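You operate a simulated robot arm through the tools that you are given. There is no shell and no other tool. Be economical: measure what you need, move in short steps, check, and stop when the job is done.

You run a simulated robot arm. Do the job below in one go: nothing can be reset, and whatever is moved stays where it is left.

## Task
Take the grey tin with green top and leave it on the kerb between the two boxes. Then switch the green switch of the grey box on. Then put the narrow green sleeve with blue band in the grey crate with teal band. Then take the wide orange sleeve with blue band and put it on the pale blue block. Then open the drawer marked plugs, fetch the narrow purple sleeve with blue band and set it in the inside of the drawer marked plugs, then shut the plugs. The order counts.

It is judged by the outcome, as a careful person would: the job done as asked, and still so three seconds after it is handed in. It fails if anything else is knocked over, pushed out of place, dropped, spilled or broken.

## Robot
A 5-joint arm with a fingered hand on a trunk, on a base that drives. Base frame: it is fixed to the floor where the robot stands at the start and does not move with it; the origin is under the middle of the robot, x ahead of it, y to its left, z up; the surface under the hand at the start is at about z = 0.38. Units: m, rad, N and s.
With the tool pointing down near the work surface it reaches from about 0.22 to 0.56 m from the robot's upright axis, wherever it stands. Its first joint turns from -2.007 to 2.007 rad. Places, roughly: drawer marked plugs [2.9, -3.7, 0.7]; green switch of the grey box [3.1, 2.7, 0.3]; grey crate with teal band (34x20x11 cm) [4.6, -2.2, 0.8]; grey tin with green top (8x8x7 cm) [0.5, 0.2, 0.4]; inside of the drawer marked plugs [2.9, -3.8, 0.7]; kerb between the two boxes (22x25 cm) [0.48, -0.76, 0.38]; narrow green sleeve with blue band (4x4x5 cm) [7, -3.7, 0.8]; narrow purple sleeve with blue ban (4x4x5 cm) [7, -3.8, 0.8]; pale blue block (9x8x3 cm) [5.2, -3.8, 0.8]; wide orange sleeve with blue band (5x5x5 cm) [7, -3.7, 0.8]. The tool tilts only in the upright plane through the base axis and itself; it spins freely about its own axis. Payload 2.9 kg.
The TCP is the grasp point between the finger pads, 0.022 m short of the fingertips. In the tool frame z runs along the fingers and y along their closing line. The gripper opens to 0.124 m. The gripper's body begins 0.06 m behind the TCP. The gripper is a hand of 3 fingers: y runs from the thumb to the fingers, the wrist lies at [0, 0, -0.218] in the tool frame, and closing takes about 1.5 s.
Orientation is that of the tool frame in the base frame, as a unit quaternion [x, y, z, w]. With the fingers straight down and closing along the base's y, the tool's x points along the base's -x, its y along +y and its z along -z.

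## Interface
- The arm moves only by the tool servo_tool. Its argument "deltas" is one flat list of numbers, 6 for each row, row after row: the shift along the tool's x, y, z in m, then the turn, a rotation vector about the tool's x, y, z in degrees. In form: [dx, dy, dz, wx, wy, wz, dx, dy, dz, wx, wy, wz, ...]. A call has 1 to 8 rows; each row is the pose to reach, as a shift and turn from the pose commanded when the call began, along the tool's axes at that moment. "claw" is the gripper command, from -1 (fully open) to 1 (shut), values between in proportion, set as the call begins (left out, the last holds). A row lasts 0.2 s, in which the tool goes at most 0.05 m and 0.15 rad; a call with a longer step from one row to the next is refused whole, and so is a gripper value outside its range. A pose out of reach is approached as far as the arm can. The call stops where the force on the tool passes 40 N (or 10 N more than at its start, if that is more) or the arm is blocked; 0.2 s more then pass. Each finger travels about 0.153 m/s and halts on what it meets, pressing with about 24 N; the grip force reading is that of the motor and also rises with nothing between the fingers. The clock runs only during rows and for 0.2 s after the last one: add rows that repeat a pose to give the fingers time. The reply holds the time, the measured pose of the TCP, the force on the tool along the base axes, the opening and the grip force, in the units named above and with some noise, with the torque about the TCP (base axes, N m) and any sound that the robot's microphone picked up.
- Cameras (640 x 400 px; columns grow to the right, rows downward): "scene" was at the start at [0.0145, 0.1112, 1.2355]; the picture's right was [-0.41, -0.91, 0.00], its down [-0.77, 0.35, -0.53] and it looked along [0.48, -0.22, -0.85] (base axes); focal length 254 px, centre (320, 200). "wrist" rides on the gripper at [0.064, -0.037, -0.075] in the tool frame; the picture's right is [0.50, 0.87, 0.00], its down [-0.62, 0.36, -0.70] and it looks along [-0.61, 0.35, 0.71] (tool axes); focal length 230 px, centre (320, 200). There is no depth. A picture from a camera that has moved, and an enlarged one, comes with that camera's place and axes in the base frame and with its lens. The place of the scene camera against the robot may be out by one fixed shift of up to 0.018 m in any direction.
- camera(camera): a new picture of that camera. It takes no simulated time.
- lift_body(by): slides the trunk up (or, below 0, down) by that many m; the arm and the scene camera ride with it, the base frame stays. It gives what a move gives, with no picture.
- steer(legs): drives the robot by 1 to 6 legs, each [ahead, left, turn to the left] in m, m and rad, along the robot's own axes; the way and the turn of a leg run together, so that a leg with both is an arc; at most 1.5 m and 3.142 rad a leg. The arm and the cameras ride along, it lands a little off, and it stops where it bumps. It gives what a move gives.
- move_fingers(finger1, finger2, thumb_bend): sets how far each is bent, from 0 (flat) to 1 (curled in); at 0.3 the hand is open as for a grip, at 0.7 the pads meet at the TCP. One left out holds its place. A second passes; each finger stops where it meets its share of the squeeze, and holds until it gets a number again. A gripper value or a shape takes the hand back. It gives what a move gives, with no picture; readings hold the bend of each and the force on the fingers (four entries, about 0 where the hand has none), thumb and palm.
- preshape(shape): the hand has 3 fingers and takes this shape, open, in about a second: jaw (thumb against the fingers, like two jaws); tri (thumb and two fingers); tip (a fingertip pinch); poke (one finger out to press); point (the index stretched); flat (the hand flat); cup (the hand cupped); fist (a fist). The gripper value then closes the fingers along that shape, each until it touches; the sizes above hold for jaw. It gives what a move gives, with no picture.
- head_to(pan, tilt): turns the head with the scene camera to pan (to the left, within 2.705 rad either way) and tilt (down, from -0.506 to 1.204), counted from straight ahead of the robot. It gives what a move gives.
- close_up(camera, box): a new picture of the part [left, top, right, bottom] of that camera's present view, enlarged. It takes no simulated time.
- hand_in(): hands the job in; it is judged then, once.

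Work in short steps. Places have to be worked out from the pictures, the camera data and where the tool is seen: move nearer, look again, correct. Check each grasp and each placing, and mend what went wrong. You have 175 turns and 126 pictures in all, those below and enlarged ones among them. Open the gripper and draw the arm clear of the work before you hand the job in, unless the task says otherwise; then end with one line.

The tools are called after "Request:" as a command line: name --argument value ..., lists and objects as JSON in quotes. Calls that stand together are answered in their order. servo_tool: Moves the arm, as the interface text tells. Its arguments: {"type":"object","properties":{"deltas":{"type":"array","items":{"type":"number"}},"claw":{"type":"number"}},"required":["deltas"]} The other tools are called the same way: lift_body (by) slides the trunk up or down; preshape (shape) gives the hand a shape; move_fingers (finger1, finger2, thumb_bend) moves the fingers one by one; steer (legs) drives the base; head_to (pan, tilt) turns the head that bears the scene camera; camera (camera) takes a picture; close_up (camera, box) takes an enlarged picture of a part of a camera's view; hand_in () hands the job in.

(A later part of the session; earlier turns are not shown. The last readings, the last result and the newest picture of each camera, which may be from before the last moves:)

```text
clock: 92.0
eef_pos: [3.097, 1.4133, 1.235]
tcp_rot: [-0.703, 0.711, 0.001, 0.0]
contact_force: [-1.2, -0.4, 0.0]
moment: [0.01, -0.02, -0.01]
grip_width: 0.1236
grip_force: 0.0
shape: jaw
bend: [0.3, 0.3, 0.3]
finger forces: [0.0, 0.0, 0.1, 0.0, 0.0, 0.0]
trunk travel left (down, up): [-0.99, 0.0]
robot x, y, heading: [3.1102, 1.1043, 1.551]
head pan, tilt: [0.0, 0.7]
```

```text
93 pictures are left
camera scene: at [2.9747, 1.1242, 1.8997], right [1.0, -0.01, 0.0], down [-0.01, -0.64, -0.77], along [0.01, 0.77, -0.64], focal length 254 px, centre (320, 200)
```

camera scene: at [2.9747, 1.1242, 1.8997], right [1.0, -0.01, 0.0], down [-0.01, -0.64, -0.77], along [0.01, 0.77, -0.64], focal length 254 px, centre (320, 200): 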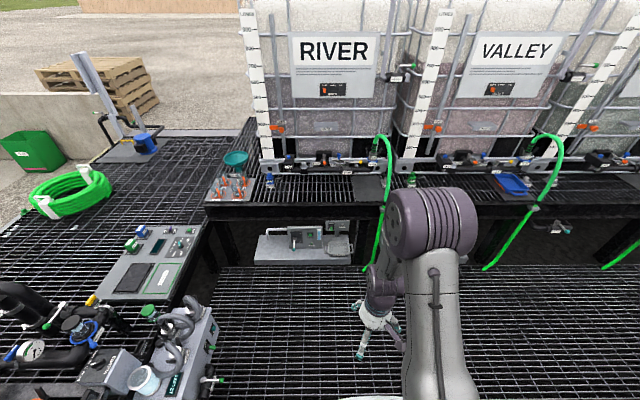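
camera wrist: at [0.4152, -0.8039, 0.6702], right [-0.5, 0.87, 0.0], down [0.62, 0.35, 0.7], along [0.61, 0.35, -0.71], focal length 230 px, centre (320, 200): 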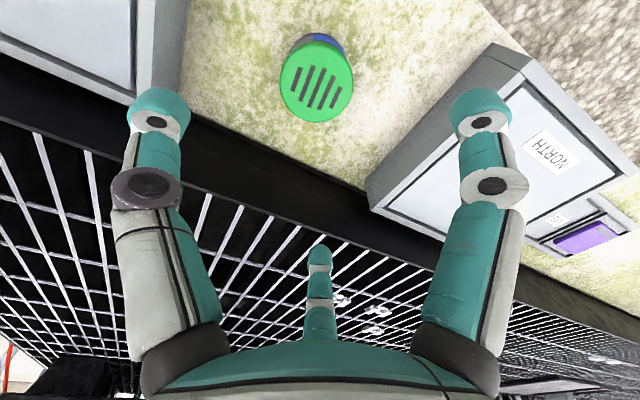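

Arrived at (3.11, 1.10). I'll lower the trunk and enlarge the box under the platform.

Request:
lift_body --by -0.4

Request:
lift_body --by -0.24

Request:
head_to --pan 0.1 --tilt 0.5

Request:
camera --camera "scene"

Request:
close_up --camera "scene" --box '[260, 160, 420, 260]'

```text
clock: 95.8
eef_pos: [3.0972, 1.4144, 0.8349]
tcp_rot: [-0.703, 0.711, 0.0, 0.001]
contact_force: [-0.5, 0.1, 0.3]
moment: [0.03, 0.01, 0.0]
grip_width: 0.1238
grip_force: 0.0
shape: jaw
bend: [0.3, 0.3, 0.3]
finger forces: [0.0, 0.0, 0.1, 0.0, 0.0, 0.0]
trunk travel left (down, up): [-0.59, 0.4]
robot x, y, heading: [3.1108, 1.1015, 1.551]
head pan, tilt: [0.0, 0.7]
```

```text
clock: 98.3
eef_pos: [3.0963, 1.4141, 0.5944]
tcp_rot: [-0.703, 0.711, -0.001, -0.001]
contact_force: [0.9, -0.4, 0.6]
moment: [-0.01, 0.0, -0.02]
grip_width: 0.1237
grip_force: 0.1
shape: jaw
bend: [0.3, 0.3, 0.3]
finger forces: [0.0, 0.0, 0.1, 0.0, 0.0, 0.0]
trunk travel left (down, up): [-0.35, 0.64]
robot x, y, heading: [3.1067, 1.1009, 1.561]
head pan, tilt: [0.0, 0.7]
```

```text
clock: 99.1
eef_pos: [3.0962, 1.4138, 0.5947]
tcp_rot: [-0.703, 0.712, 0.0, 0.0]
contact_force: [0.3, 0.0, 0.5]
moment: [0.02, -0.01, 0.02]
grip_width: 0.1238
grip_force: 0.1
shape: jaw
bend: [0.3, 0.3, 0.3]
finger forces: [0.1, 0.0, 0.0, 0.0, 0.0, 0.0]
trunk travel left (down, up): [-0.35, 0.64]
robot x, y, heading: [3.1088, 1.1023, 1.563]
head pan, tilt: [0.099, 0.499]
```

```text
92 pictures are left
camera scene: at [2.9658, 1.1295, 1.2774], right [1.0, 0.09, 0.0], down [0.04, -0.48, -0.88], along [-0.08, 0.87, -0.48], focal length 254 px, centre (320, 200)
```

scene: 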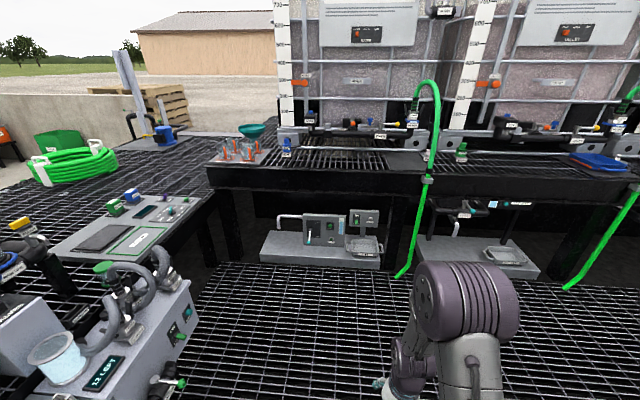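

```text
4.00 times, centred on (340, 210) of scene
camera zoom: at [2.9658, 1.1295, 1.2774], right [1.0, 0.09, 0.0], down [0.04, -0.48, -0.88], along [-0.08, 0.87, -0.48], focal length 1017 px, centre (240, 160)
```

zoom: 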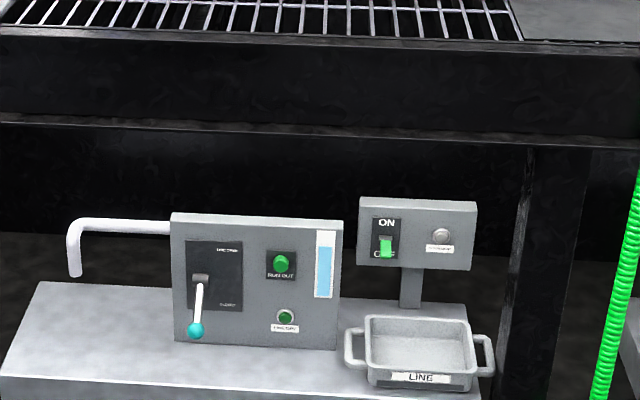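

The switch is a green lever on the small grey panel, now at OFF (down) with ON above, near (3.09, 2.65, 0.27). The panel is just under the platform lip (front y≈2.52, underside z≈0.56). I'll drive to y≈1.95 and look closer.

Request:
steer --legs '[[0.85, 0, 0.01]]'

Request:
preshape --shape "poke"

Request:
head_to --pan 0.1 --tilt 0.8

Request:
camera --camera "scene"

Request:
camera --camera "wrist"

```text
clock: 103.6
eef_pos: [3.0952, 2.2704, 0.595]
tcp_rot: [0.708, -0.707, 0.0, 0.0]
contact_force: [0.1, 1.2, 0.1]
moment: [-0.01, -0.02, 0.03]
grip_width: 0.1239
grip_force: 0.0
shape: jaw
bend: [0.3, 0.3, 0.3]
finger forces: [0.0, 0.0, 0.0, 0.0, 0.0, 0.0]
trunk travel left (down, up): [-0.35, 0.64]
robot x, y, heading: [3.1101, 1.9575, 1.573]
head pan, tilt: [0.099, 0.499]
```

```text
clock: 104.5
eef_pos: [3.0955, 2.2704, 0.5952]
tcp_rot: [0.708, -0.707, 0.0, 0.001]
contact_force: [0.6, 0.2, 1.4]
moment: [0.04, -0.01, 0.0]
grip_width: 0.0001
grip_force: 0.0
shape: poke
bend: [1.0, 1.0, 0.9]
finger forces: [0.1, 0.0, 0.0, 0.1, 0.0, 0.1]
trunk travel left (down, up): [-0.35, 0.64]
robot x, y, heading: [3.1106, 1.9594, 1.572]
head pan, tilt: [0.099, 0.499]
```

```text
clock: 105.3
eef_pos: [3.095, 2.2716, 0.5941]
tcp_rot: [0.708, -0.706, 0.0, 0.0]
contact_force: [0.2, 0.3, -0.4]
moment: [0.04, 0.02, -0.03]
grip_width: 0.0002
grip_force: 0.0
shape: poke
bend: [1.0, 1.0, 0.9]
finger forces: [0.0, 0.0, 0.1, 0.1, 0.0, 0.1]
trunk travel left (down, up): [-0.35, 0.64]
robot x, y, heading: [3.1134, 1.9596, 1.571]
head pan, tilt: [0.099, 0.799]
```

```text
90 pictures are left
camera scene: at [2.9702, 1.9739, 1.2515], right [0.99, 0.1, 0.0], down [0.07, -0.71, -0.7], along [-0.07, 0.69, -0.72], focal length 254 px, centre (320, 200)
```

scene: 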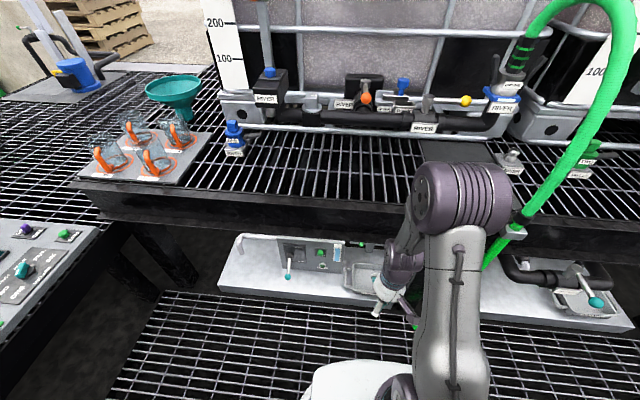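

```text
89 pictures are left
camera wrist: at [3.134, 2.2073, 0.6699], right [-0.86, -0.5, 0.0], down [-0.36, 0.62, 0.7], along [-0.35, 0.61, -0.71], focal length 230 px, centre (320, 200)
```

wrist: 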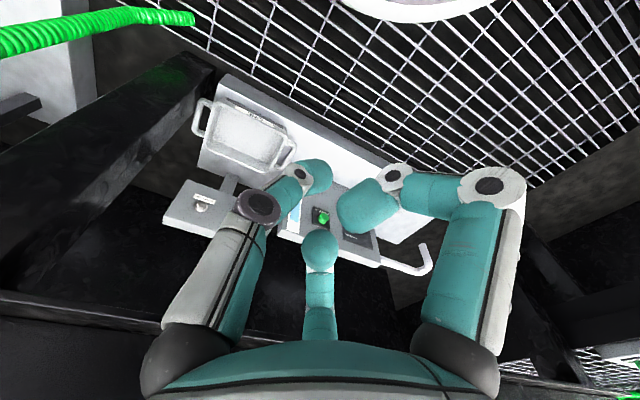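

I'm not sure which digit the "poke" shape extends. I'll look at the hand from the side with the scene camera in both "poke" and "point".

Request:
close_up --camera "scene" --box '[340, 230, 440, 330]'

Request:
preshape --shape "point"

Request:
close_up --camera "scene" --box '[340, 230, 440, 330]'

Request:
camera --camera "wrist"

```text
4.00 times, centred on (390, 280) of scene
camera zoom: at [2.9702, 1.9739, 1.2515], right [0.99, 0.1, 0.0], down [0.07, -0.71, -0.7], along [-0.07, 0.69, -0.72], focal length 1017 px, centre (40, -120)
```

zoom: 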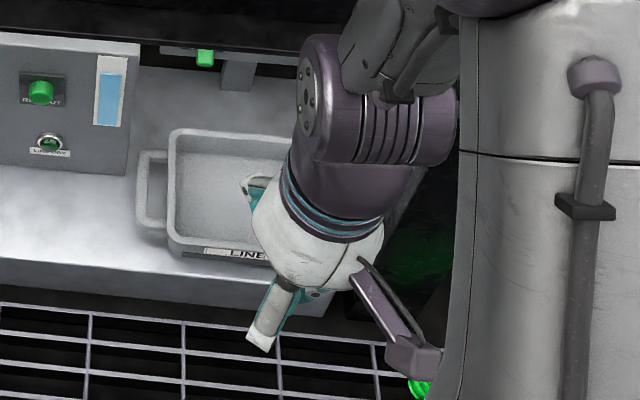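

```text
clock: 106.2
eef_pos: [3.0956, 2.2704, 0.5948]
tcp_rot: [0.708, -0.706, 0.0, 0.0]
contact_force: [-0.2, -0.4, -0.2]
moment: [0.02, 0.0, -0.03]
grip_width: 0.0001
grip_force: 0.1
shape: point
bend: [0.7, 1.0, 0.86]
finger forces: [0.1, 0.0, 0.0, 0.0, 0.1, 0.0]
trunk travel left (down, up): [-0.35, 0.64]
robot x, y, heading: [3.1113, 1.9594, 1.573]
head pan, tilt: [0.099, 0.799]
```

```text
4.00 times, centred on (390, 280) of scene
camera zoom: at [2.9702, 1.9739, 1.2514], right [0.99, 0.1, 0.0], down [0.07, -0.71, -0.7], along [-0.07, 0.69, -0.72], focal length 1017 px, centre (40, -120)
```

zoom: 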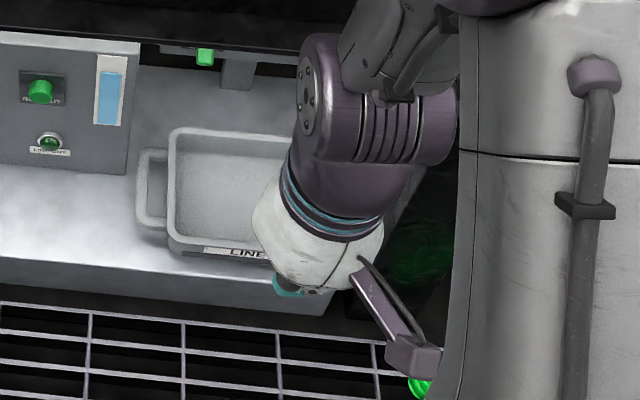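

```text
86 pictures are left
camera wrist: at [3.134, 2.2073, 0.6699], right [-0.86, -0.5, 0.0], down [-0.36, 0.62, 0.7], along [-0.35, 0.61, -0.71], focal length 230 px, centre (320, 200)
```

wrist: 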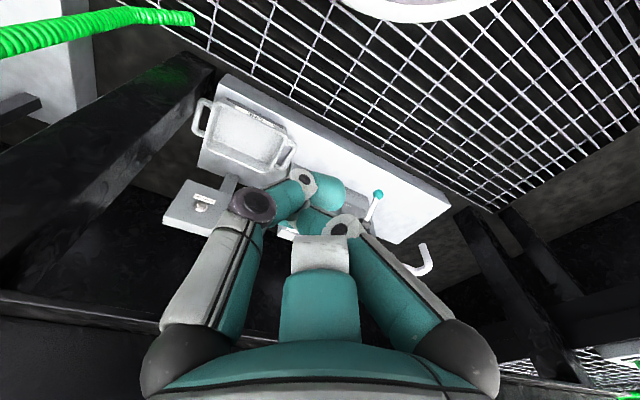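

Neither shape gives a clear fingertip. A closed "jaw" has known geometry (tips 22 mm past the TCP), so I'll use that, lower the trunk, and pitch the tool forward.

Request:
preshape --shape "jaw"

Request:
lift_body --by -0.2

Request:
servo_tool --deltas '[-0.015, 0, 0, 0, -8, 0, -0.03, 0, 0, 0, -16, 0, -0.045, 0, 0, 0, -24, 0, -0.06, 0, 0, 0, -32, 0, -0.075, 0, 0, 0, -40, 0, -0.09, 0, 0, 0, -48, 0, -0.105, 0, 0, 0, -56, 0, -0.12, 0, 0, 0, -64, 0]' --claw 1

Request:
camera --camera "scene"

Request:
camera --camera "wrist"

```text
clock: 107.1
eef_pos: [3.0967, 2.2701, 0.5939]
tcp_rot: [0.708, -0.706, 0.0, 0.0]
contact_force: [0.5, -0.3, 0.4]
moment: [-0.01, -0.03, 0.0]
grip_width: 0.1242
grip_force: 0.1
shape: jaw
bend: [0.3, 0.3, 0.3]
finger forces: [0.0, 0.0, 0.0, 0.0, 0.0, 0.0]
trunk travel left (down, up): [-0.35, 0.64]
robot x, y, heading: [3.1093, 1.9603, 1.57]
head pan, tilt: [0.099, 0.799]
```

```text
clock: 109.3
eef_pos: [3.0951, 2.2701, 0.3946]
tcp_rot: [0.707, -0.707, 0.0, 0.0]
contact_force: [-0.1, 0.0, -0.6]
moment: [0.01, 0.0, -0.02]
grip_width: 0.124
grip_force: 0.0
shape: jaw
bend: [0.3, 0.3, 0.3]
finger forces: [0.1, 0.0, 0.1, 0.0, 0.0, 0.0]
trunk travel left (down, up): [-0.15, 0.84]
robot x, y, heading: [3.1136, 1.9572, 1.574]
head pan, tilt: [0.099, 0.799]
```

```text
clock: 111.1
eef_pos: [3.107, 2.4, 0.3902]
tcp_rot: [0.601, -0.597, -0.378, -0.373]
contact_force: [1.3, -0.1, 0.5]
moment: [-0.03, 0.01, -0.02]
grip_width: 0.0
grip_force: 24.1
shape: jaw
bend: [0.7, 0.7, 0.7]
finger forces: [0.0, 0.0, 0.0, 0.1, 0.0, 0.0]
out of reach, approached as far as the arm can: row 2, 3, 4, 5, 6, 7, 8
trunk travel left (down, up): [-0.15, 0.84]
robot x, y, heading: [3.1104, 1.9561, 1.574]
head pan, tilt: [0.099, 0.799]
```

```text
85 pictures are left
camera scene: at [2.9702, 1.9739, 1.0515], right [0.99, 0.1, 0.0], down [0.07, -0.71, -0.7], along [-0.07, 0.69, -0.72], focal length 254 px, centre (320, 200)
```

scene: 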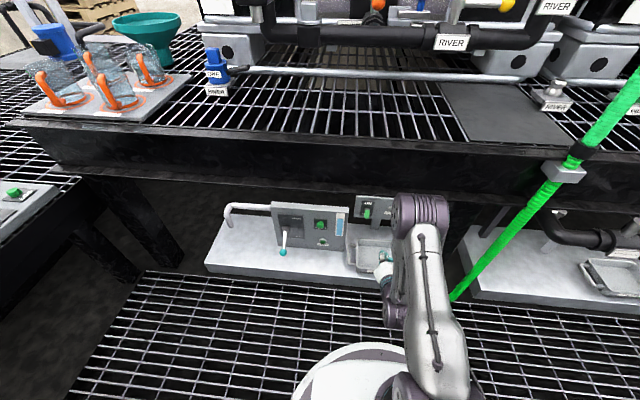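

```text
84 pictures are left
camera wrist: at [3.1465, 2.3049, 0.3648], right [-0.87, -0.23, -0.45], down [-0.35, -0.36, 0.86], along [-0.36, 0.9, 0.24], focal length 230 px, centre (320, 200)
```

wrist: 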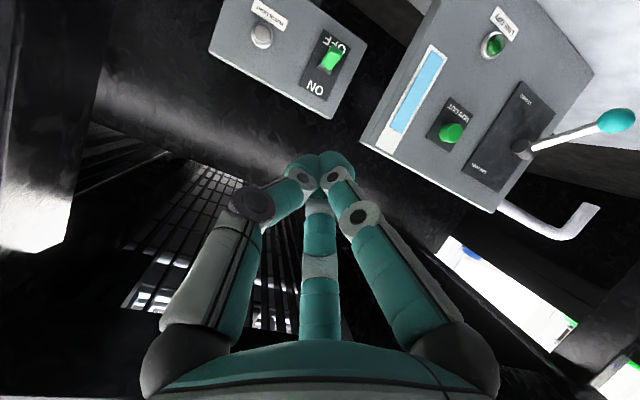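

The switch is in clear view of the wrist camera (upside down), at about (3.085, 2.67, 0.263). I'll enlarge it to see its shape.

Request:
close_up --camera "wrist" --box '[270, 10, 400, 120]'

Request:
close_up --camera "scene" --box '[330, 180, 410, 230]'

```text
3.64 times, centred on (335, 65) of wrist
camera zoom: at [3.1465, 2.3049, 0.3648], right [-0.87, -0.23, -0.45], down [-0.35, -0.36, 0.86], along [-0.36, 0.9, 0.24], focal length 837 px, centre (266, 691)
```

zoom: 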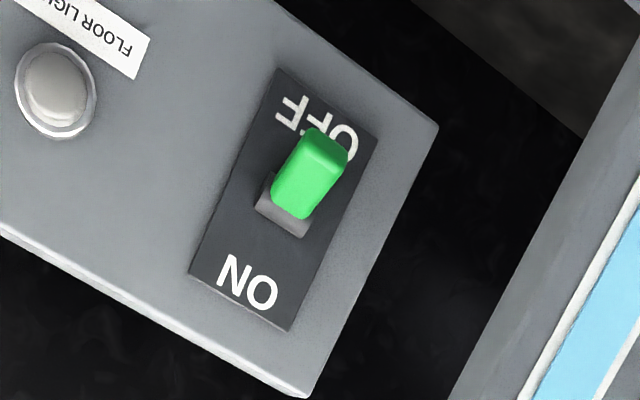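

```text
8.00 times, centred on (370, 205) of scene
camera zoom: at [2.9702, 1.9739, 1.0515], right [0.99, 0.1, 0.0], down [0.07, -0.71, -0.7], along [-0.07, 0.69, -0.72], focal length 2034 px, centre (-80, 160)
```

zoom: 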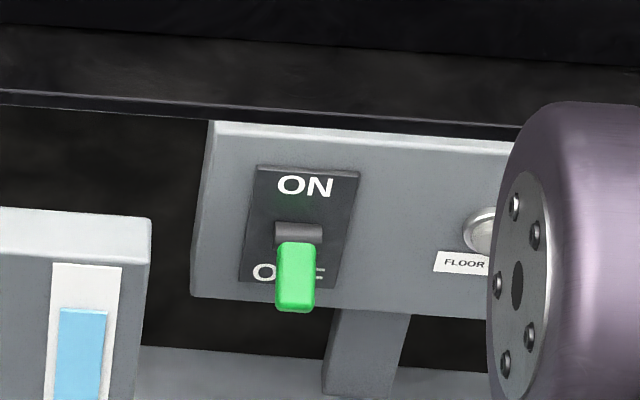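

It is a toggle lever pointing down and out, with its tip near z 0.245 and pivot near 0.272. I'll bring the closed fingertips low in front of it, so that I can get beneath and lift.

Request:
servo_tool --deltas '[0.012, 0.004, 0.036, 0, 0, 0, 0.025, 0.008, 0.071, 0, 0, 0, 0.037, 0.011, 0.107, -0.5, 0, -0.2, 0.05, 0.015, 0.142, -1, 0, -0.4, 0.062, 0.018, 0.178, -1.35, 0, -0.65, 0.0743, 0.022, 0.2136, -1.35, 0, -0.65]'

Request:
camera --camera "wrist"

Request:
camera --camera "scene"

```text
clock: 112.5
eef_pos: [3.09, 2.5592, 0.2308]
tcp_rot: [0.61, -0.59, -0.382, -0.367]
contact_force: [-0.3, 0.6, -0.7]
moment: [-0.02, 0.02, 0.01]
grip_width: 0.0
grip_force: 23.8
shape: jaw
bend: [0.7, 0.7, 0.7]
finger forces: [0.1, 0.1, 0.1, 0.1, 0.0, 0.0]
out of reach, approached as far as the arm can: row 1, 2, 3, 6
trunk travel left (down, up): [-0.15, 0.84]
robot x, y, heading: [3.1115, 1.959, 1.571]
head pan, tilt: [0.099, 0.799]
```

```text
81 pictures are left
camera wrist: at [3.1318, 2.4647, 0.2056], right [-0.86, -0.25, -0.45], down [-0.34, -0.37, 0.86], along [-0.38, 0.89, 0.23], focal length 230 px, centre (320, 200)
```

wrist: 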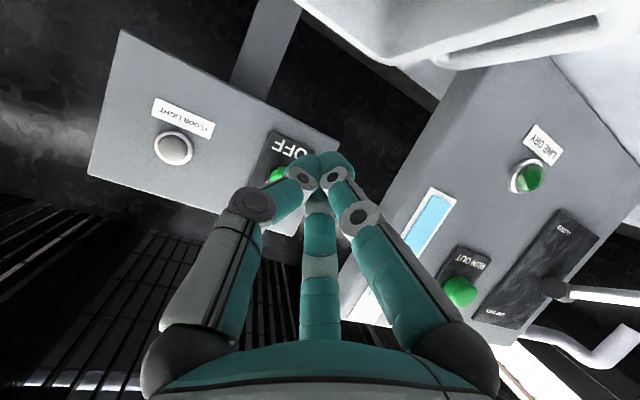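

```text
80 pictures are left
camera scene: at [2.9702, 1.9739, 1.0515], right [0.99, 0.1, 0.0], down [0.07, -0.71, -0.7], along [-0.07, 0.69, -0.72], focal length 254 px, centre (320, 200)
```

scene: 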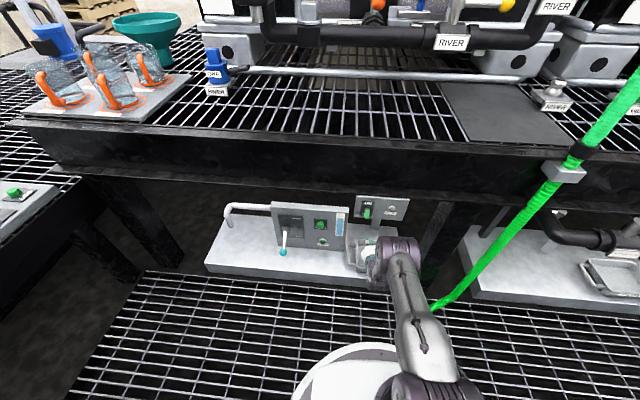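

The fingers are low in front of the lever and the lever's x is about 3.09, in line with the tool. I'll lower a bit more and go in beneath the lever.

Request:
servo_tool --deltas '[0.0147, 0, 0.029, 0, 0, 0, 0.004, 0, 0.051, 0, 0, 0, -0.0065, 0, 0.073, 0, 0, 0, -0.0171, 0, 0.095, 0, 0, 0, -0.0171, 0, 0.095, 0, 0, 0]'

Request:
camera --camera "wrist"

Request:
close_up --camera "scene" --box '[320, 170, 440, 270]'

```text
clock: 113.7
eef_pos: [3.0885, 2.6431, 0.209]
tcp_rot: [0.61, -0.59, -0.381, -0.367]
contact_force: [0.3, -0.3, -0.8]
moment: [-0.01, 0.01, -0.01]
grip_width: 0.0
grip_force: 24.1
shape: jaw
bend: [0.7, 0.7, 0.7]
finger forces: [0.0, 0.0, 0.1, 0.0, 0.0, 0.0]
out of reach, approached as far as the arm can: row 4, 5
trunk travel left (down, up): [-0.15, 0.84]
robot x, y, heading: [3.1101, 1.961, 1.572]
head pan, tilt: [0.099, 0.799]
```

```text
79 pictures are left
camera wrist: at [3.1307, 2.5485, 0.1848], right [-0.86, -0.25, -0.45], down [-0.34, -0.37, 0.86], along [-0.38, 0.89, 0.23], focal length 230 px, centre (320, 200)
```

wrist: 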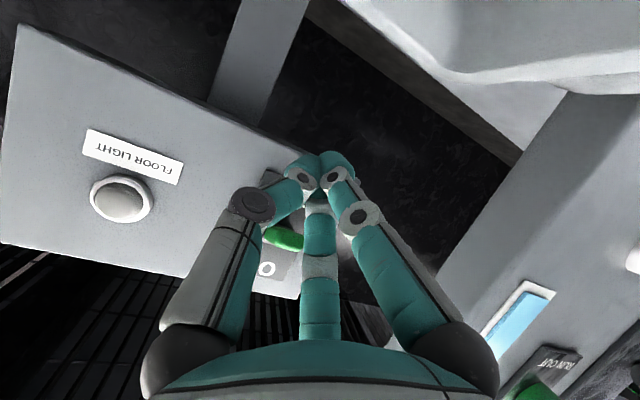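

```text
4.00 times, centred on (380, 220) of scene
camera zoom: at [2.9702, 1.9739, 1.0515], right [0.99, 0.1, 0.0], down [0.07, -0.71, -0.7], along [-0.07, 0.69, -0.72], focal length 1017 px, centre (80, 120)
```

zoom: 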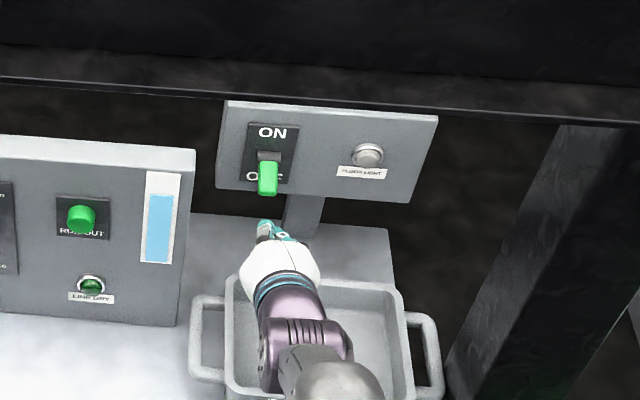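

The tips are right below the lever (z≈0.20), in line with it. I'll raise the trunk in a small step to push the lever up.

Request:
lift_body --by 0.05

Request:
close_up --camera "scene" --box '[320, 170, 440, 270]'

Request:
camera --camera "wrist"

```text
clock: 114.6
eef_pos: [3.0878, 2.6409, 0.2577]
tcp_rot: [0.611, -0.591, -0.38, -0.365]
contact_force: [-2.6, -17.8, -5.7]
moment: [-0.26, -0.01, 0.03]
grip_width: 0.0
grip_force: 24.1
shape: jaw
bend: [0.7, 0.7, 0.7]
finger forces: [0.0, 0.0, 0.1, 0.0, 0.0, 0.0]
trunk travel left (down, up): [-0.2, 0.79]
robot x, y, heading: [3.1134, 1.9584, 1.575]
head pan, tilt: [0.099, 0.799]
```

```text
4.00 times, centred on (380, 220) of scene
camera zoom: at [2.9701, 1.9741, 1.1014], right [0.99, 0.1, 0.0], down [0.07, -0.71, -0.7], along [-0.07, 0.69, -0.72], focal length 1017 px, centre (80, 120)
```

zoom: 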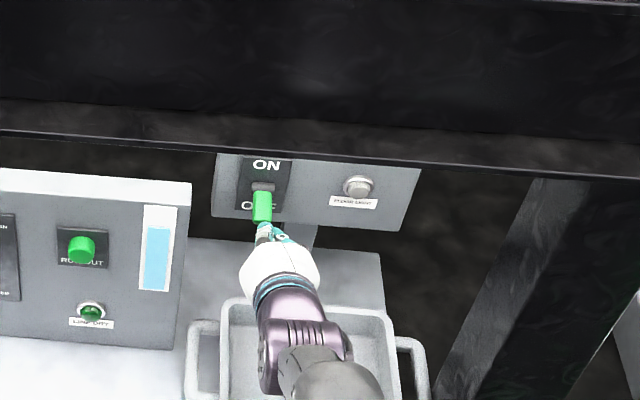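

```text
76 pictures are left
camera wrist: at [3.1304, 2.5471, 0.233], right [-0.86, -0.25, -0.45], down [-0.34, -0.37, 0.87], along [-0.38, 0.9, 0.23], focal length 230 px, centre (320, 200)
```

wrist: 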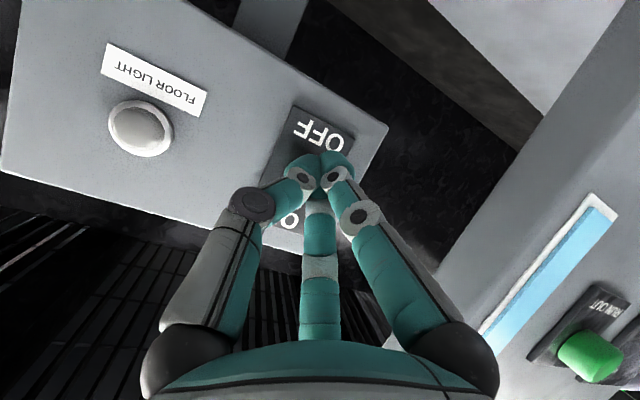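

The tips pressed on the lever's front face (18 N back) instead of getting beneath it. I'll go back down, move about 3 cm deeper with the base, and lift again.

Request:
lift_body --by -0.055

Request:
steer --legs '[[0.028, 0, 0]]'

Request:
close_up --camera "scene" --box '[320, 170, 440, 270]'

Request:
camera --camera "wrist"

```text
clock: 115.6
eef_pos: [3.089, 2.6425, 0.2041]
tcp_rot: [0.61, -0.59, -0.382, -0.367]
contact_force: [-0.5, 0.2, 0.3]
moment: [-0.02, -0.02, -0.01]
grip_width: 0.0
grip_force: 23.8
shape: jaw
bend: [0.7, 0.7, 0.7]
finger forces: [0.0, 0.0, 0.0, 0.0, 0.1, 0.1]
trunk travel left (down, up): [-0.145, 0.845]
robot x, y, heading: [3.1144, 1.9573, 1.573]
head pan, tilt: [0.099, 0.799]
```

```text
clock: 116.4
eef_pos: [3.0878, 2.6704, 0.2051]
tcp_rot: [0.608, -0.591, -0.382, -0.368]
contact_force: [0.7, 0.4, -0.6]
moment: [-0.01, -0.04, 0.0]
grip_width: 0.0001
grip_force: 24.6
shape: jaw
bend: [0.7, 0.7, 0.7]
finger forces: [0.0, 0.1, 0.1, 0.0, 0.0, 0.1]
trunk travel left (down, up): [-0.145, 0.845]
robot x, y, heading: [3.1127, 1.9887, 1.573]
head pan, tilt: [0.099, 0.799]
```

```text
4.00 times, centred on (380, 220) of scene
camera zoom: at [2.9701, 2.0024, 1.0465], right [0.99, 0.1, 0.0], down [0.07, -0.71, -0.7], along [-0.07, 0.69, -0.72], focal length 1017 px, centre (80, 120)
```

zoom: 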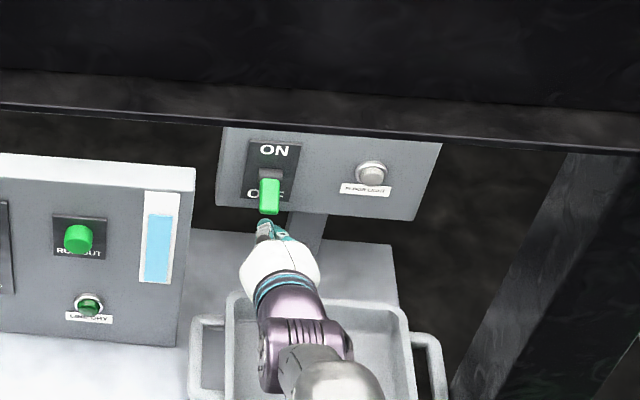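

```text
74 pictures are left
camera wrist: at [3.1306, 2.5772, 0.1801], right [-0.86, -0.25, -0.45], down [-0.34, -0.37, 0.86], along [-0.38, 0.89, 0.23], focal length 230 px, centre (320, 200)
```

wrist: 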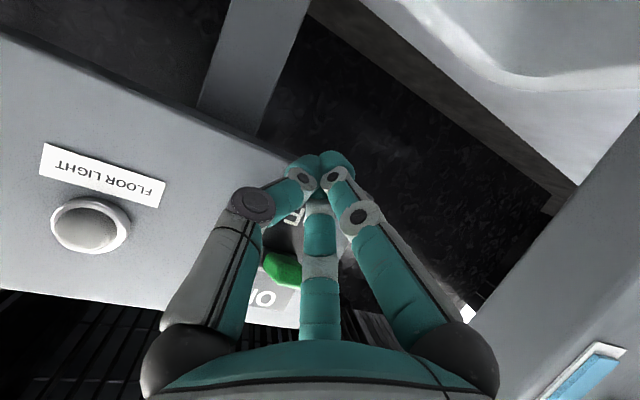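

By triangulation the panel face is at y≈2.71, so the tips (y≈2.69) are in front of it and under the lever. I'll lift again in a small step.

Request:
lift_body --by 0.05

Request:
close_up --camera "scene" --box '[320, 170, 440, 270]'

```text
clock: 117.3
eef_pos: [3.0905, 2.6699, 0.253]
tcp_rot: [0.609, -0.591, -0.38, -0.367]
contact_force: [0.5, -9.9, -5.9]
moment: [0.28, -0.06, 0.1]
grip_width: 0.0
grip_force: 23.8
shape: jaw
bend: [0.7, 0.7, 0.7]
finger forces: [0.1, 10.9, 0.1, 0.1, 0.0, 0.0]
trunk travel left (down, up): [-0.195, 0.795]
robot x, y, heading: [3.1102, 1.9901, 1.574]
head pan, tilt: [0.099, 0.799]
```

```text
4.00 times, centred on (380, 220) of scene
camera zoom: at [2.9701, 2.003, 1.0964], right [0.99, 0.1, 0.0], down [0.07, -0.71, -0.7], along [-0.07, 0.69, -0.72], focal length 1017 px, centre (80, 120)
```

zoom: 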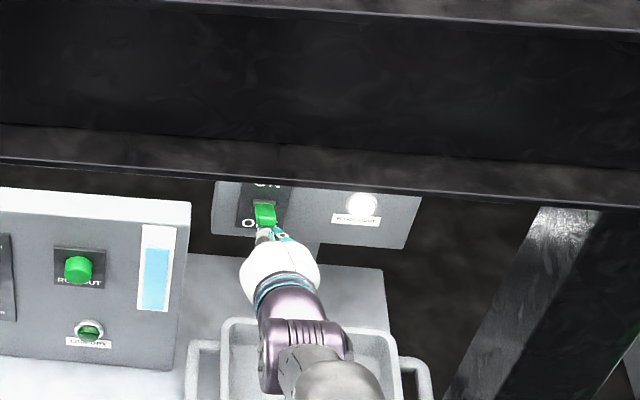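

The lever has turned up and the floor-light lamp is lit. I'll lift a little more so that it sits fully at ON.

Request:
lift_body --by 0.03

Request:
close_up --camera "scene" --box '[320, 170, 440, 270]'

Request:
camera --camera "wrist"

```text
clock: 117.8
eef_pos: [3.0895, 2.6636, 0.2609]
tcp_rot: [0.615, -0.595, -0.373, -0.359]
contact_force: [1.7, -15.3, -8.6]
moment: [0.21, -0.08, 0.07]
grip_width: 0.0002
grip_force: 24.0
shape: jaw
bend: [0.7, 0.7, 0.7]
finger forces: [0.1, 15.7, 0.0, 0.1, 0.1, 0.1]
trunk travel left (down, up): [-0.212, 0.778]
robot x, y, heading: [3.1122, 1.987, 1.578]
head pan, tilt: [0.099, 0.799]
stopped: the force on the tool passed its limit at 45 N (the readings are from after the stop); the commanded pose is now the measured one
```

```text
4.00 times, centred on (380, 220) of scene
camera zoom: at [2.97, 2.003, 1.1137], right [0.99, 0.1, 0.0], down [0.07, -0.71, -0.7], along [-0.07, 0.69, -0.72], focal length 1017 px, centre (80, 120)
```

zoom: 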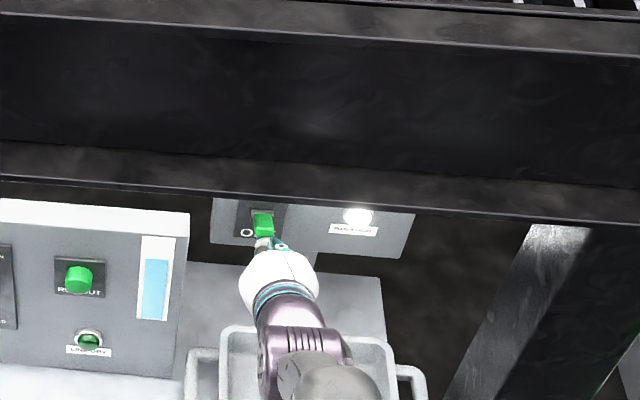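

```text
71 pictures are left
camera wrist: at [3.1306, 2.5694, 0.2381], right [-0.86, -0.26, -0.44], down [-0.34, -0.35, 0.87], along [-0.38, 0.9, 0.21], focal length 230 px, centre (320, 200)
```

wrist: 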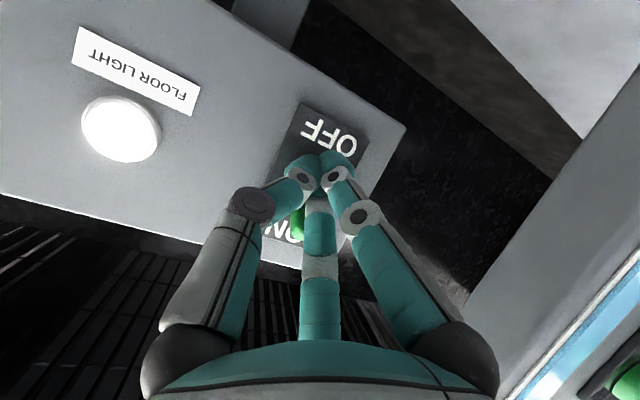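

The lamp is lit and the tips now bear on the panel. I'll lower slightly, back off, and check that the lever stays at ON.

Request:
lift_body --by -0.015

Request:
steer --legs '[[-0.15, 0, 0]]'

Request:
close_up --camera "wrist" --box '[200, 20, 440, 190]'

Request:
close_up --camera "scene" --box '[320, 150, 420, 230]'

```text
clock: 118.5
eef_pos: [3.0889, 2.6662, 0.2477]
tcp_rot: [0.613, -0.593, -0.376, -0.362]
contact_force: [-0.2, 0.4, 0.0]
moment: [-0.03, -0.01, 0.03]
grip_width: 0.0001
grip_force: 24.2
shape: jaw
bend: [0.7, 0.7, 0.7]
finger forces: [0.1, 0.1, 0.0, 0.0, 0.0, 0.1]
trunk travel left (down, up): [-0.197, 0.793]
robot x, y, heading: [3.107, 1.9879, 1.575]
head pan, tilt: [0.099, 0.799]
```

```text
clock: 119.8
eef_pos: [3.0912, 2.5157, 0.2491]
tcp_rot: [0.613, -0.595, -0.374, -0.361]
contact_force: [-0.3, 0.6, -0.9]
moment: [0.02, 0.02, 0.0]
grip_width: 0.0003
grip_force: 24.0
shape: jaw
bend: [0.7, 0.7, 0.7]
finger forces: [0.0, 0.1, 0.0, 0.0, 0.0, 0.0]
trunk travel left (down, up): [-0.197, 0.793]
robot x, y, heading: [3.1115, 1.8415, 1.574]
head pan, tilt: [0.099, 0.799]
```

```text
2.35 times, centred on (320, 105) of wrist
camera zoom: at [3.1318, 2.4217, 0.2254], right [-0.86, -0.26, -0.44], down [-0.34, -0.35, 0.87], along [-0.38, 0.9, 0.21], focal length 541 px, centre (320, 424)
```

zoom: 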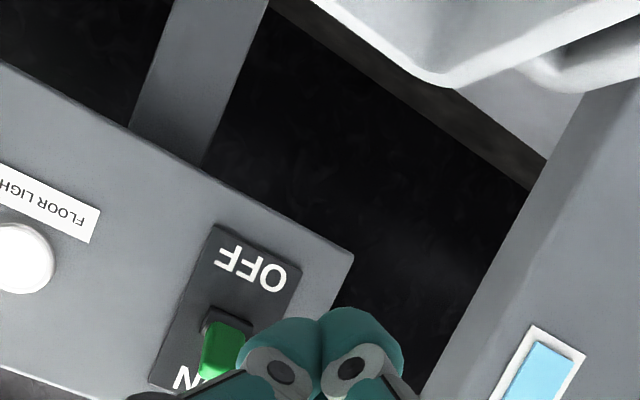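

```text
5.00 times, centred on (370, 190) of scene
camera zoom: at [2.9704, 1.8529, 1.0982], right [0.99, 0.1, 0.0], down [0.07, -0.71, -0.7], along [-0.07, 0.69, -0.72], focal length 1271 px, centre (70, 250)
```

zoom: 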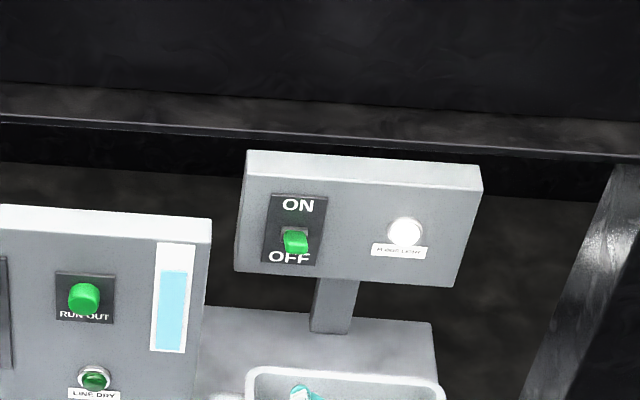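

The lever points to ON and the lamp is lit, so the switch is done. I'll back away, raise the trunk, and bring the tool down and in for travel.

Request:
steer --legs '[[-0.5, 0, 0]]'

Request:
lift_body --by 0.4

Request:
servo_tool --deltas '[0.005, 0, -0.04, 0, 8, 0, 0.01, 0, -0.08, 0, 16, 0, 0.015, 0, -0.12, 0, 24, 0, 0.02, 0, -0.16, 0, 32, 0, 0.025, 0, -0.2, 0, 40, 0, 0.03, 0, -0.24, 0, 48, 0, 0.035, 0, -0.28, 0, 56, 0, 0.04, 0, -0.3, 0, 63, 0]'

Request:
steer --legs '[[-1.5, 0, 0], [-1.15, 0, 0], [-0.6, 0.63, 0], [-0.65, 0, 0], [0, 0, -1.57]]'

Request:
head_to --pan -0.3 --tilt 0.4

Request:
camera --camera "scene"

```text
clock: 122.8
eef_pos: [3.0909, 2.015, 0.248]
tcp_rot: [0.613, -0.594, -0.376, -0.362]
contact_force: [-1.0, 0.2, -0.2]
moment: [0.01, -0.02, 0.01]
grip_width: 0.0
grip_force: 23.7
shape: jaw
bend: [0.7, 0.7, 0.7]
finger forces: [0.0, 0.0, 0.0, 0.1, 0.0, 0.0]
trunk travel left (down, up): [-0.197, 0.793]
robot x, y, heading: [3.1153, 1.3322, 1.577]
head pan, tilt: [0.099, 0.799]
```

```text
clock: 126.6
eef_pos: [3.0924, 2.0134, 0.6484]
tcp_rot: [0.613, -0.594, -0.375, -0.361]
contact_force: [-0.4, 0.0, -0.7]
moment: [0.0, 0.02, 0.04]
grip_width: 0.0001
grip_force: 24.3
shape: jaw
bend: [0.7, 0.7, 0.7]
finger forces: [0.0, 0.0, 0.0, 0.1, 0.0, 0.0]
trunk travel left (down, up): [-0.597, 0.393]
robot x, y, heading: [3.1118, 1.3345, 1.574]
head pan, tilt: [0.099, 0.799]
```

```text
clock: 128.6
eef_pos: [3.0836, 1.8112, 0.5652]
tcp_rot: [0.717, -0.694, 0.05, 0.045]
contact_force: [-0.3, 0.2, 1.1]
moment: [-0.03, -0.02, -0.01]
grip_width: 0.0
grip_force: 24.1
shape: jaw
bend: [0.7, 0.7, 0.7]
finger forces: [0.0, 0.0, 0.0, 0.0, 0.0, 0.0]
out of reach, approached as far as the arm can: row 1, 2, 3, 4, 5, 6, 7, 8
trunk travel left (down, up): [-0.597, 0.393]
robot x, y, heading: [3.1127, 1.3318, 1.571]
head pan, tilt: [0.099, 0.799]
stopped in row 8: the arm was blocked; the commanded pose is now the measured one
```

```text
clock: 152.8
eef_pos: [3.0966, -2.5569, 0.5663]
tcp_rot: [-0.029, 0.997, -0.004, -0.066]
contact_force: [-0.3, -0.3, -0.7]
moment: [-0.01, 0.01, 0.03]
grip_width: 0.0
grip_force: 24.0
shape: jaw
bend: [0.7, 0.7, 0.7]
finger forces: [0.1, 0.0, 0.0, 0.0, 0.1, 0.0]
trunk travel left (down, up): [-0.597, 0.393]
robot x, y, heading: [2.6211, -2.5995, 0.025]
head pan, tilt: [0.099, 0.799]
```

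```text
clock: 153.7
eef_pos: [3.0964, -2.5567, 0.5664]
tcp_rot: [-0.028, 0.997, -0.005, -0.068]
contact_force: [0.0, -0.5, -0.7]
moment: [0.05, 0.05, 0.0]
grip_width: 0.0001
grip_force: 24.1
shape: jaw
bend: [0.7, 0.7, 0.7]
finger forces: [0.1, 0.1, 0.1, 0.0, 0.1, 0.0]
trunk travel left (down, up): [-0.597, 0.393]
robot x, y, heading: [2.6215, -2.5995, 0.02]
head pan, tilt: [-0.3, 0.4]
```

```text
68 pictures are left
camera scene: at [2.659, -2.4837, 1.5333], right [-0.27, -0.96, 0.0], down [-0.38, 0.11, -0.92], along [0.89, -0.25, -0.39], focal length 254 px, centre (320, 200)
```

scene: 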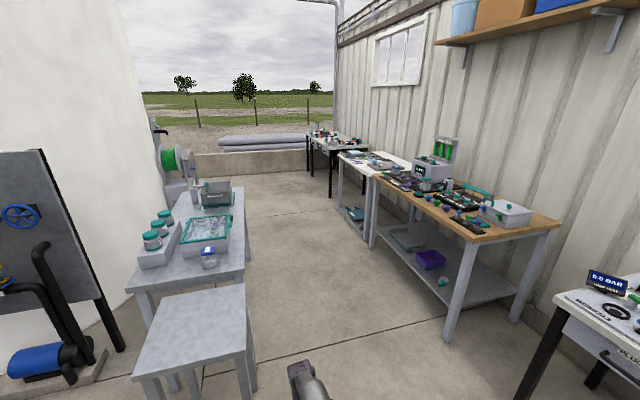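

Floor ahead is clear: the left table and stool end near y −2.4 and the right benches begin near y −3.55. The dark table at the far end matches the sleeves' hint. I'll raise the trunk, shift right, and drive to x≈6.

Request:
lift_body --by 0.38

Request:
steer --legs '[[0, -0.36, -0.02], [1.5, 0, 0], [1.5, 0, 0], [0.3, 0, 0]]'

Request:
head_to --pan -0.6 --tilt 0.6

Request:
camera --camera "scene"

```text
clock: 157.3
eef_pos: [3.0978, -2.5568, 0.9457]
tcp_rot: [-0.027, 0.997, -0.004, -0.066]
contact_force: [-0.8, -0.2, -0.1]
moment: [-0.03, 0.0, -0.01]
grip_width: 0.0
grip_force: 24.0
shape: jaw
bend: [0.7, 0.7, 0.7]
finger forces: [0.0, 0.1, 0.0, 0.0, 0.0, 0.1]
trunk travel left (down, up): [-0.977, 0.013]
robot x, y, heading: [2.6174, -2.5934, 0.025]
head pan, tilt: [-0.3, 0.4]
```

```text
clock: 175.3
eef_pos: [6.3857, -2.9185, 0.9471]
tcp_rot: [-0.022, 0.998, -0.004, -0.067]
contact_force: [0.2, 0.3, 0.4]
moment: [0.0, 0.03, 0.02]
grip_width: 0.0
grip_force: 24.4
shape: jaw
bend: [0.7, 0.7, 0.7]
finger forces: [0.0, 0.0, 0.0, 0.0, 0.1, 0.1]
trunk travel left (down, up): [-0.977, 0.013]
robot x, y, heading: [5.9091, -2.9556, 0.014]
head pan, tilt: [-0.3, 0.4]
```

```text
clock: 176.1
eef_pos: [6.3847, -2.9188, 0.9473]
tcp_rot: [-0.022, 0.997, -0.004, -0.068]
contact_force: [-0.2, 0.1, -0.2]
moment: [0.05, 0.0, 0.01]
grip_width: 0.0001
grip_force: 23.7
shape: jaw
bend: [0.7, 0.7, 0.7]
finger forces: [0.1, 0.0, 0.0, 0.1, 0.1, 0.0]
trunk travel left (down, up): [-0.977, 0.013]
robot x, y, heading: [5.9132, -2.9532, 0.014]
head pan, tilt: [-0.6, 0.6]
```

```text
67 pictures are left
camera scene: at [5.9337, -2.8626, 1.8952], right [-0.55, -0.83, 0.0], down [-0.47, 0.31, -0.83], along [0.69, -0.46, -0.56], focal length 254 px, centre (320, 200)
```

scene: 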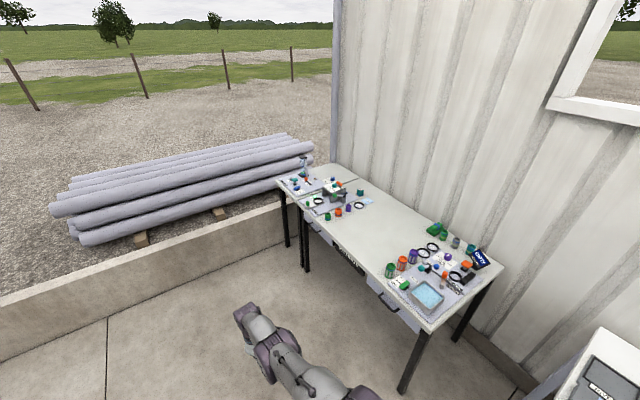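

There are two groups of coloured sleeves on this table, near x≈6.5 and x≈7.05. The hints point to the far group. I'll enlarge both.

Request:
close_up --camera "scene" --box '[290, 175, 390, 235]'

Request:
close_up --camera "scene" --box '[370, 215, 510, 315]'

```text
6.40 times, centred on (340, 205) of scene
camera zoom: at [5.9337, -2.8626, 1.8952], right [-0.55, -0.83, 0.0], down [-0.47, 0.31, -0.83], along [0.69, -0.46, -0.56], focal length 1627 px, centre (192, 168)
```

zoom: 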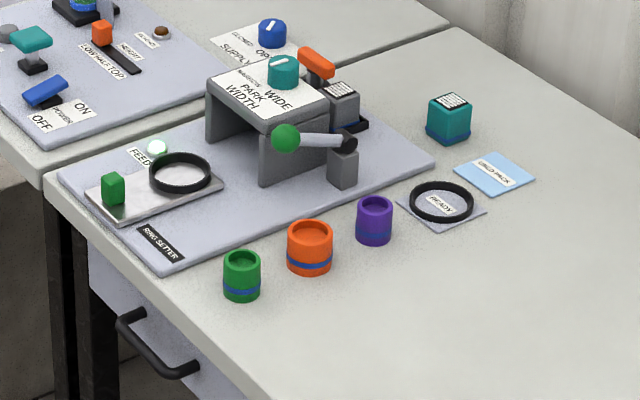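

```text
4.00 times, centred on (440, 265) of scene
camera zoom: at [5.9337, -2.8626, 1.8952], right [-0.55, -0.83, 0.0], down [-0.47, 0.31, -0.83], along [0.69, -0.46, -0.56], focal length 1017 px, centre (-160, -60)
```

zoom: 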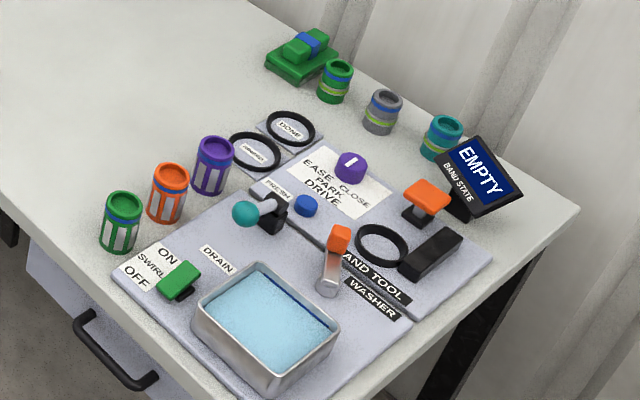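

The far group is the right one: narrow green, wide orange and narrow purple, each with a blue band, at x≈7.08 and y≈−3.69, −3.78, −3.88. I'll face the table and slide along to x≈7.05, then level the tool.

Request:
steer --legs '[[0, 0, -1.585], [0, 1.13, 0]]'

Request:
head_to --pan 0.0 --tilt 0.9

Request:
camera --camera "scene"

```text
clock: 185.7
eef_pos: [7.0625, -3.4402, 0.9458]
tcp_rot: [0.699, 0.712, 0.045, -0.05]
contact_force: [0.0, -0.3, -0.8]
moment: [0.0, 0.0, 0.01]
grip_width: 0.0
grip_force: 24.1
shape: jaw
bend: [0.7, 0.7, 0.7]
finger forces: [0.0, 0.0, 0.0, 0.0, 0.1, 0.0]
trunk travel left (down, up): [-0.977, 0.013]
robot x, y, heading: [7.0373, -2.962, -1.587]
head pan, tilt: [-0.6, 0.6]
```

```text
clock: 186.7
eef_pos: [7.0622, -3.4402, 0.946]
tcp_rot: [0.699, 0.712, 0.046, -0.05]
contact_force: [0.0, -0.1, 0.4]
moment: [0.0, -0.01, -0.03]
grip_width: 0.0
grip_force: 24.0
shape: jaw
bend: [0.7, 0.7, 0.7]
finger forces: [0.0, 0.0, 0.0, 0.1, 0.1, 0.0]
trunk travel left (down, up): [-0.977, 0.013]
robot x, y, heading: [7.0429, -2.963, -1.585]
head pan, tilt: [0.0, 0.901]
```

```text
64 pictures are left
camera scene: at [7.1974, -2.9862, 1.8704], right [-1.0, 0.01, 0.0], down [0.01, 0.78, -0.62], along [-0.01, -0.62, -0.78], focal length 254 px, centre (320, 200)
```

scene: 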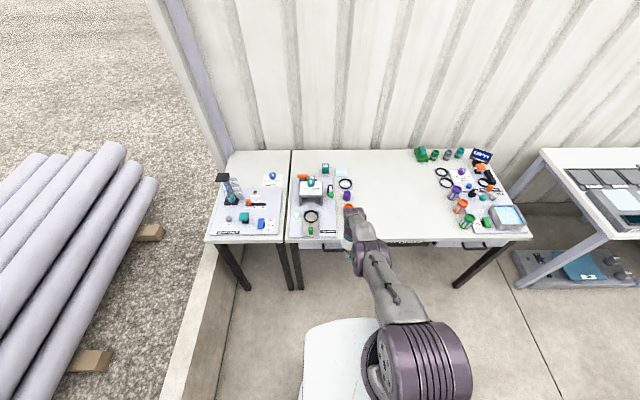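

The orange and purple sleeves show beside the hand; x is about 7.05. I'll level the tool and spin it 30° so that no digit points at the orange neighbour, open partly, then come closer.

Request:
servo_tool --deltas '[0, 0, 0, 0, -7.8, 0, 0, 0, 0, 0, -7.8, 0]' --claw -0.3

Request:
servo_tool --deltas '[0, 0, 0, 0, 0, -8, 0, 0, 0, 0, 0, -16, 0, 0, 0, 0, 0, -24, 0, 0, 0, 0, 0, -30, 0, 0, 0, 0, 0, -30]'

Request:
steer --legs '[[0.22, 0, 0.014]]'

Request:
camera --camera "wrist"

```text
clock: 187.3
eef_pos: [7.0637, -3.4611, 0.9339]
tcp_rot: [0.7, 0.714, 0.0, -0.001]
contact_force: [0.5, 0.1, 0.2]
moment: [0.0, -0.02, -0.01]
grip_width: 0.0808
grip_force: 0.1
shape: jaw
bend: [0.31, 0.31, 0.7]
finger forces: [0.0, 0.0, 0.0, 0.0, 0.0, 0.0]
out of reach, approached as far as the arm can: row 1, 2
trunk travel left (down, up): [-0.977, 0.013]
robot x, y, heading: [7.0443, -2.9665, -1.585]
head pan, tilt: [0.0, 0.901]
```

```text
clock: 188.5
eef_pos: [7.0643, -3.4605, 0.9339]
tcp_rot: [0.491, 0.871, 0.0, 0.0]
contact_force: [-0.3, -0.1, 0.1]
moment: [-0.01, -0.01, 0.0]
grip_width: 0.0808
grip_force: 0.0
shape: jaw
bend: [0.31, 0.31, 0.7]
finger forces: [0.0, 0.0, 0.0, 0.0, 0.0, 0.0]
trunk travel left (down, up): [-0.977, 0.013]
robot x, y, heading: [7.0451, -2.9629, -1.584]
head pan, tilt: [0.0, 0.901]
```

```text
clock: 190.2
eef_pos: [7.0672, -3.6784, 0.9333]
tcp_rot: [0.487, 0.873, 0.0, 0.0]
contact_force: [-0.1, 0.1, -0.2]
moment: [-0.01, -0.01, -0.02]
grip_width: 0.081
grip_force: 0.1
shape: jaw
bend: [0.31, 0.31, 0.7]
finger forces: [0.0, 0.1, 0.0, 0.0, 0.0, 0.1]
trunk travel left (down, up): [-0.977, 0.013]
robot x, y, heading: [7.0397, -3.1848, -1.569]
head pan, tilt: [0.0, 0.901]
```

```text
63 pictures are left
camera wrist: at [7.0041, -3.6442, 1.0089], right [0.47, 0.88, 0.0], down [0.63, -0.34, 0.7], along [0.62, -0.33, -0.71], focal length 230 px, centre (320, 200)
```

wrist: 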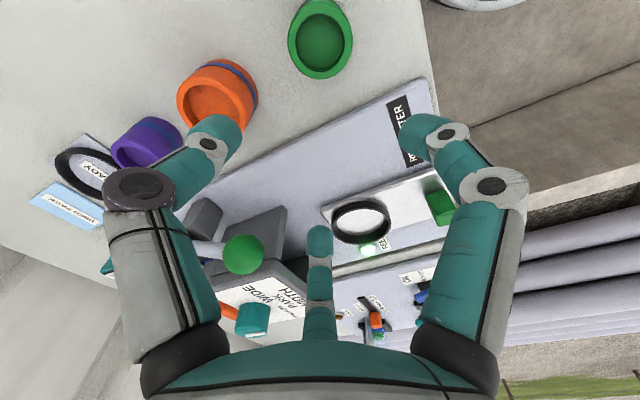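

The wrist view puts green at about (7.033, −3.659), orange at (7.03, −3.75) and purple at (7.026, −3.846). I'll centre over green and come down partway.

Request:
servo_tool --deltas '[0.018, -0.009, 0, 0, 0, 0, 0.035, -0.0184, 0, 0, 0, 0, 0.035, -0.0184, 0.025, 0, 0, 0, 0.035, -0.0184, 0.05, 0, 0, 0, 0.035, -0.0184, 0.05, 0, 0, 0]'

Request:
camera --camera "wrist"

```text
clock: 191.4
eef_pos: [7.0337, -3.6517, 0.8909]
tcp_rot: [0.487, 0.874, 0.0, 0.0]
contact_force: [-0.7, 0.1, 0.3]
moment: [0.02, -0.04, 0.02]
grip_width: 0.0809
grip_force: 0.0
shape: jaw
bend: [0.31, 0.31, 0.7]
finger forces: [0.0, 0.0, 0.0, 0.0, 0.1, 0.0]
out of reach, approached as far as the arm can: row 1, 2, 4, 5
trunk travel left (down, up): [-0.977, 0.013]
robot x, y, heading: [7.0402, -3.1856, -1.573]
head pan, tilt: [0.0, 0.901]
```

```text
62 pictures are left
camera wrist: at [6.9693, -3.6152, 0.9659], right [0.47, 0.88, 0.0], down [0.63, -0.34, 0.7], along [0.62, -0.33, -0.71], focal length 230 px, centre (320, 200)
```

wrist: 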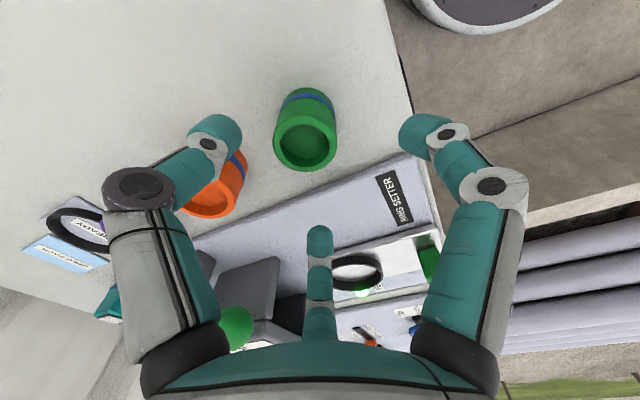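

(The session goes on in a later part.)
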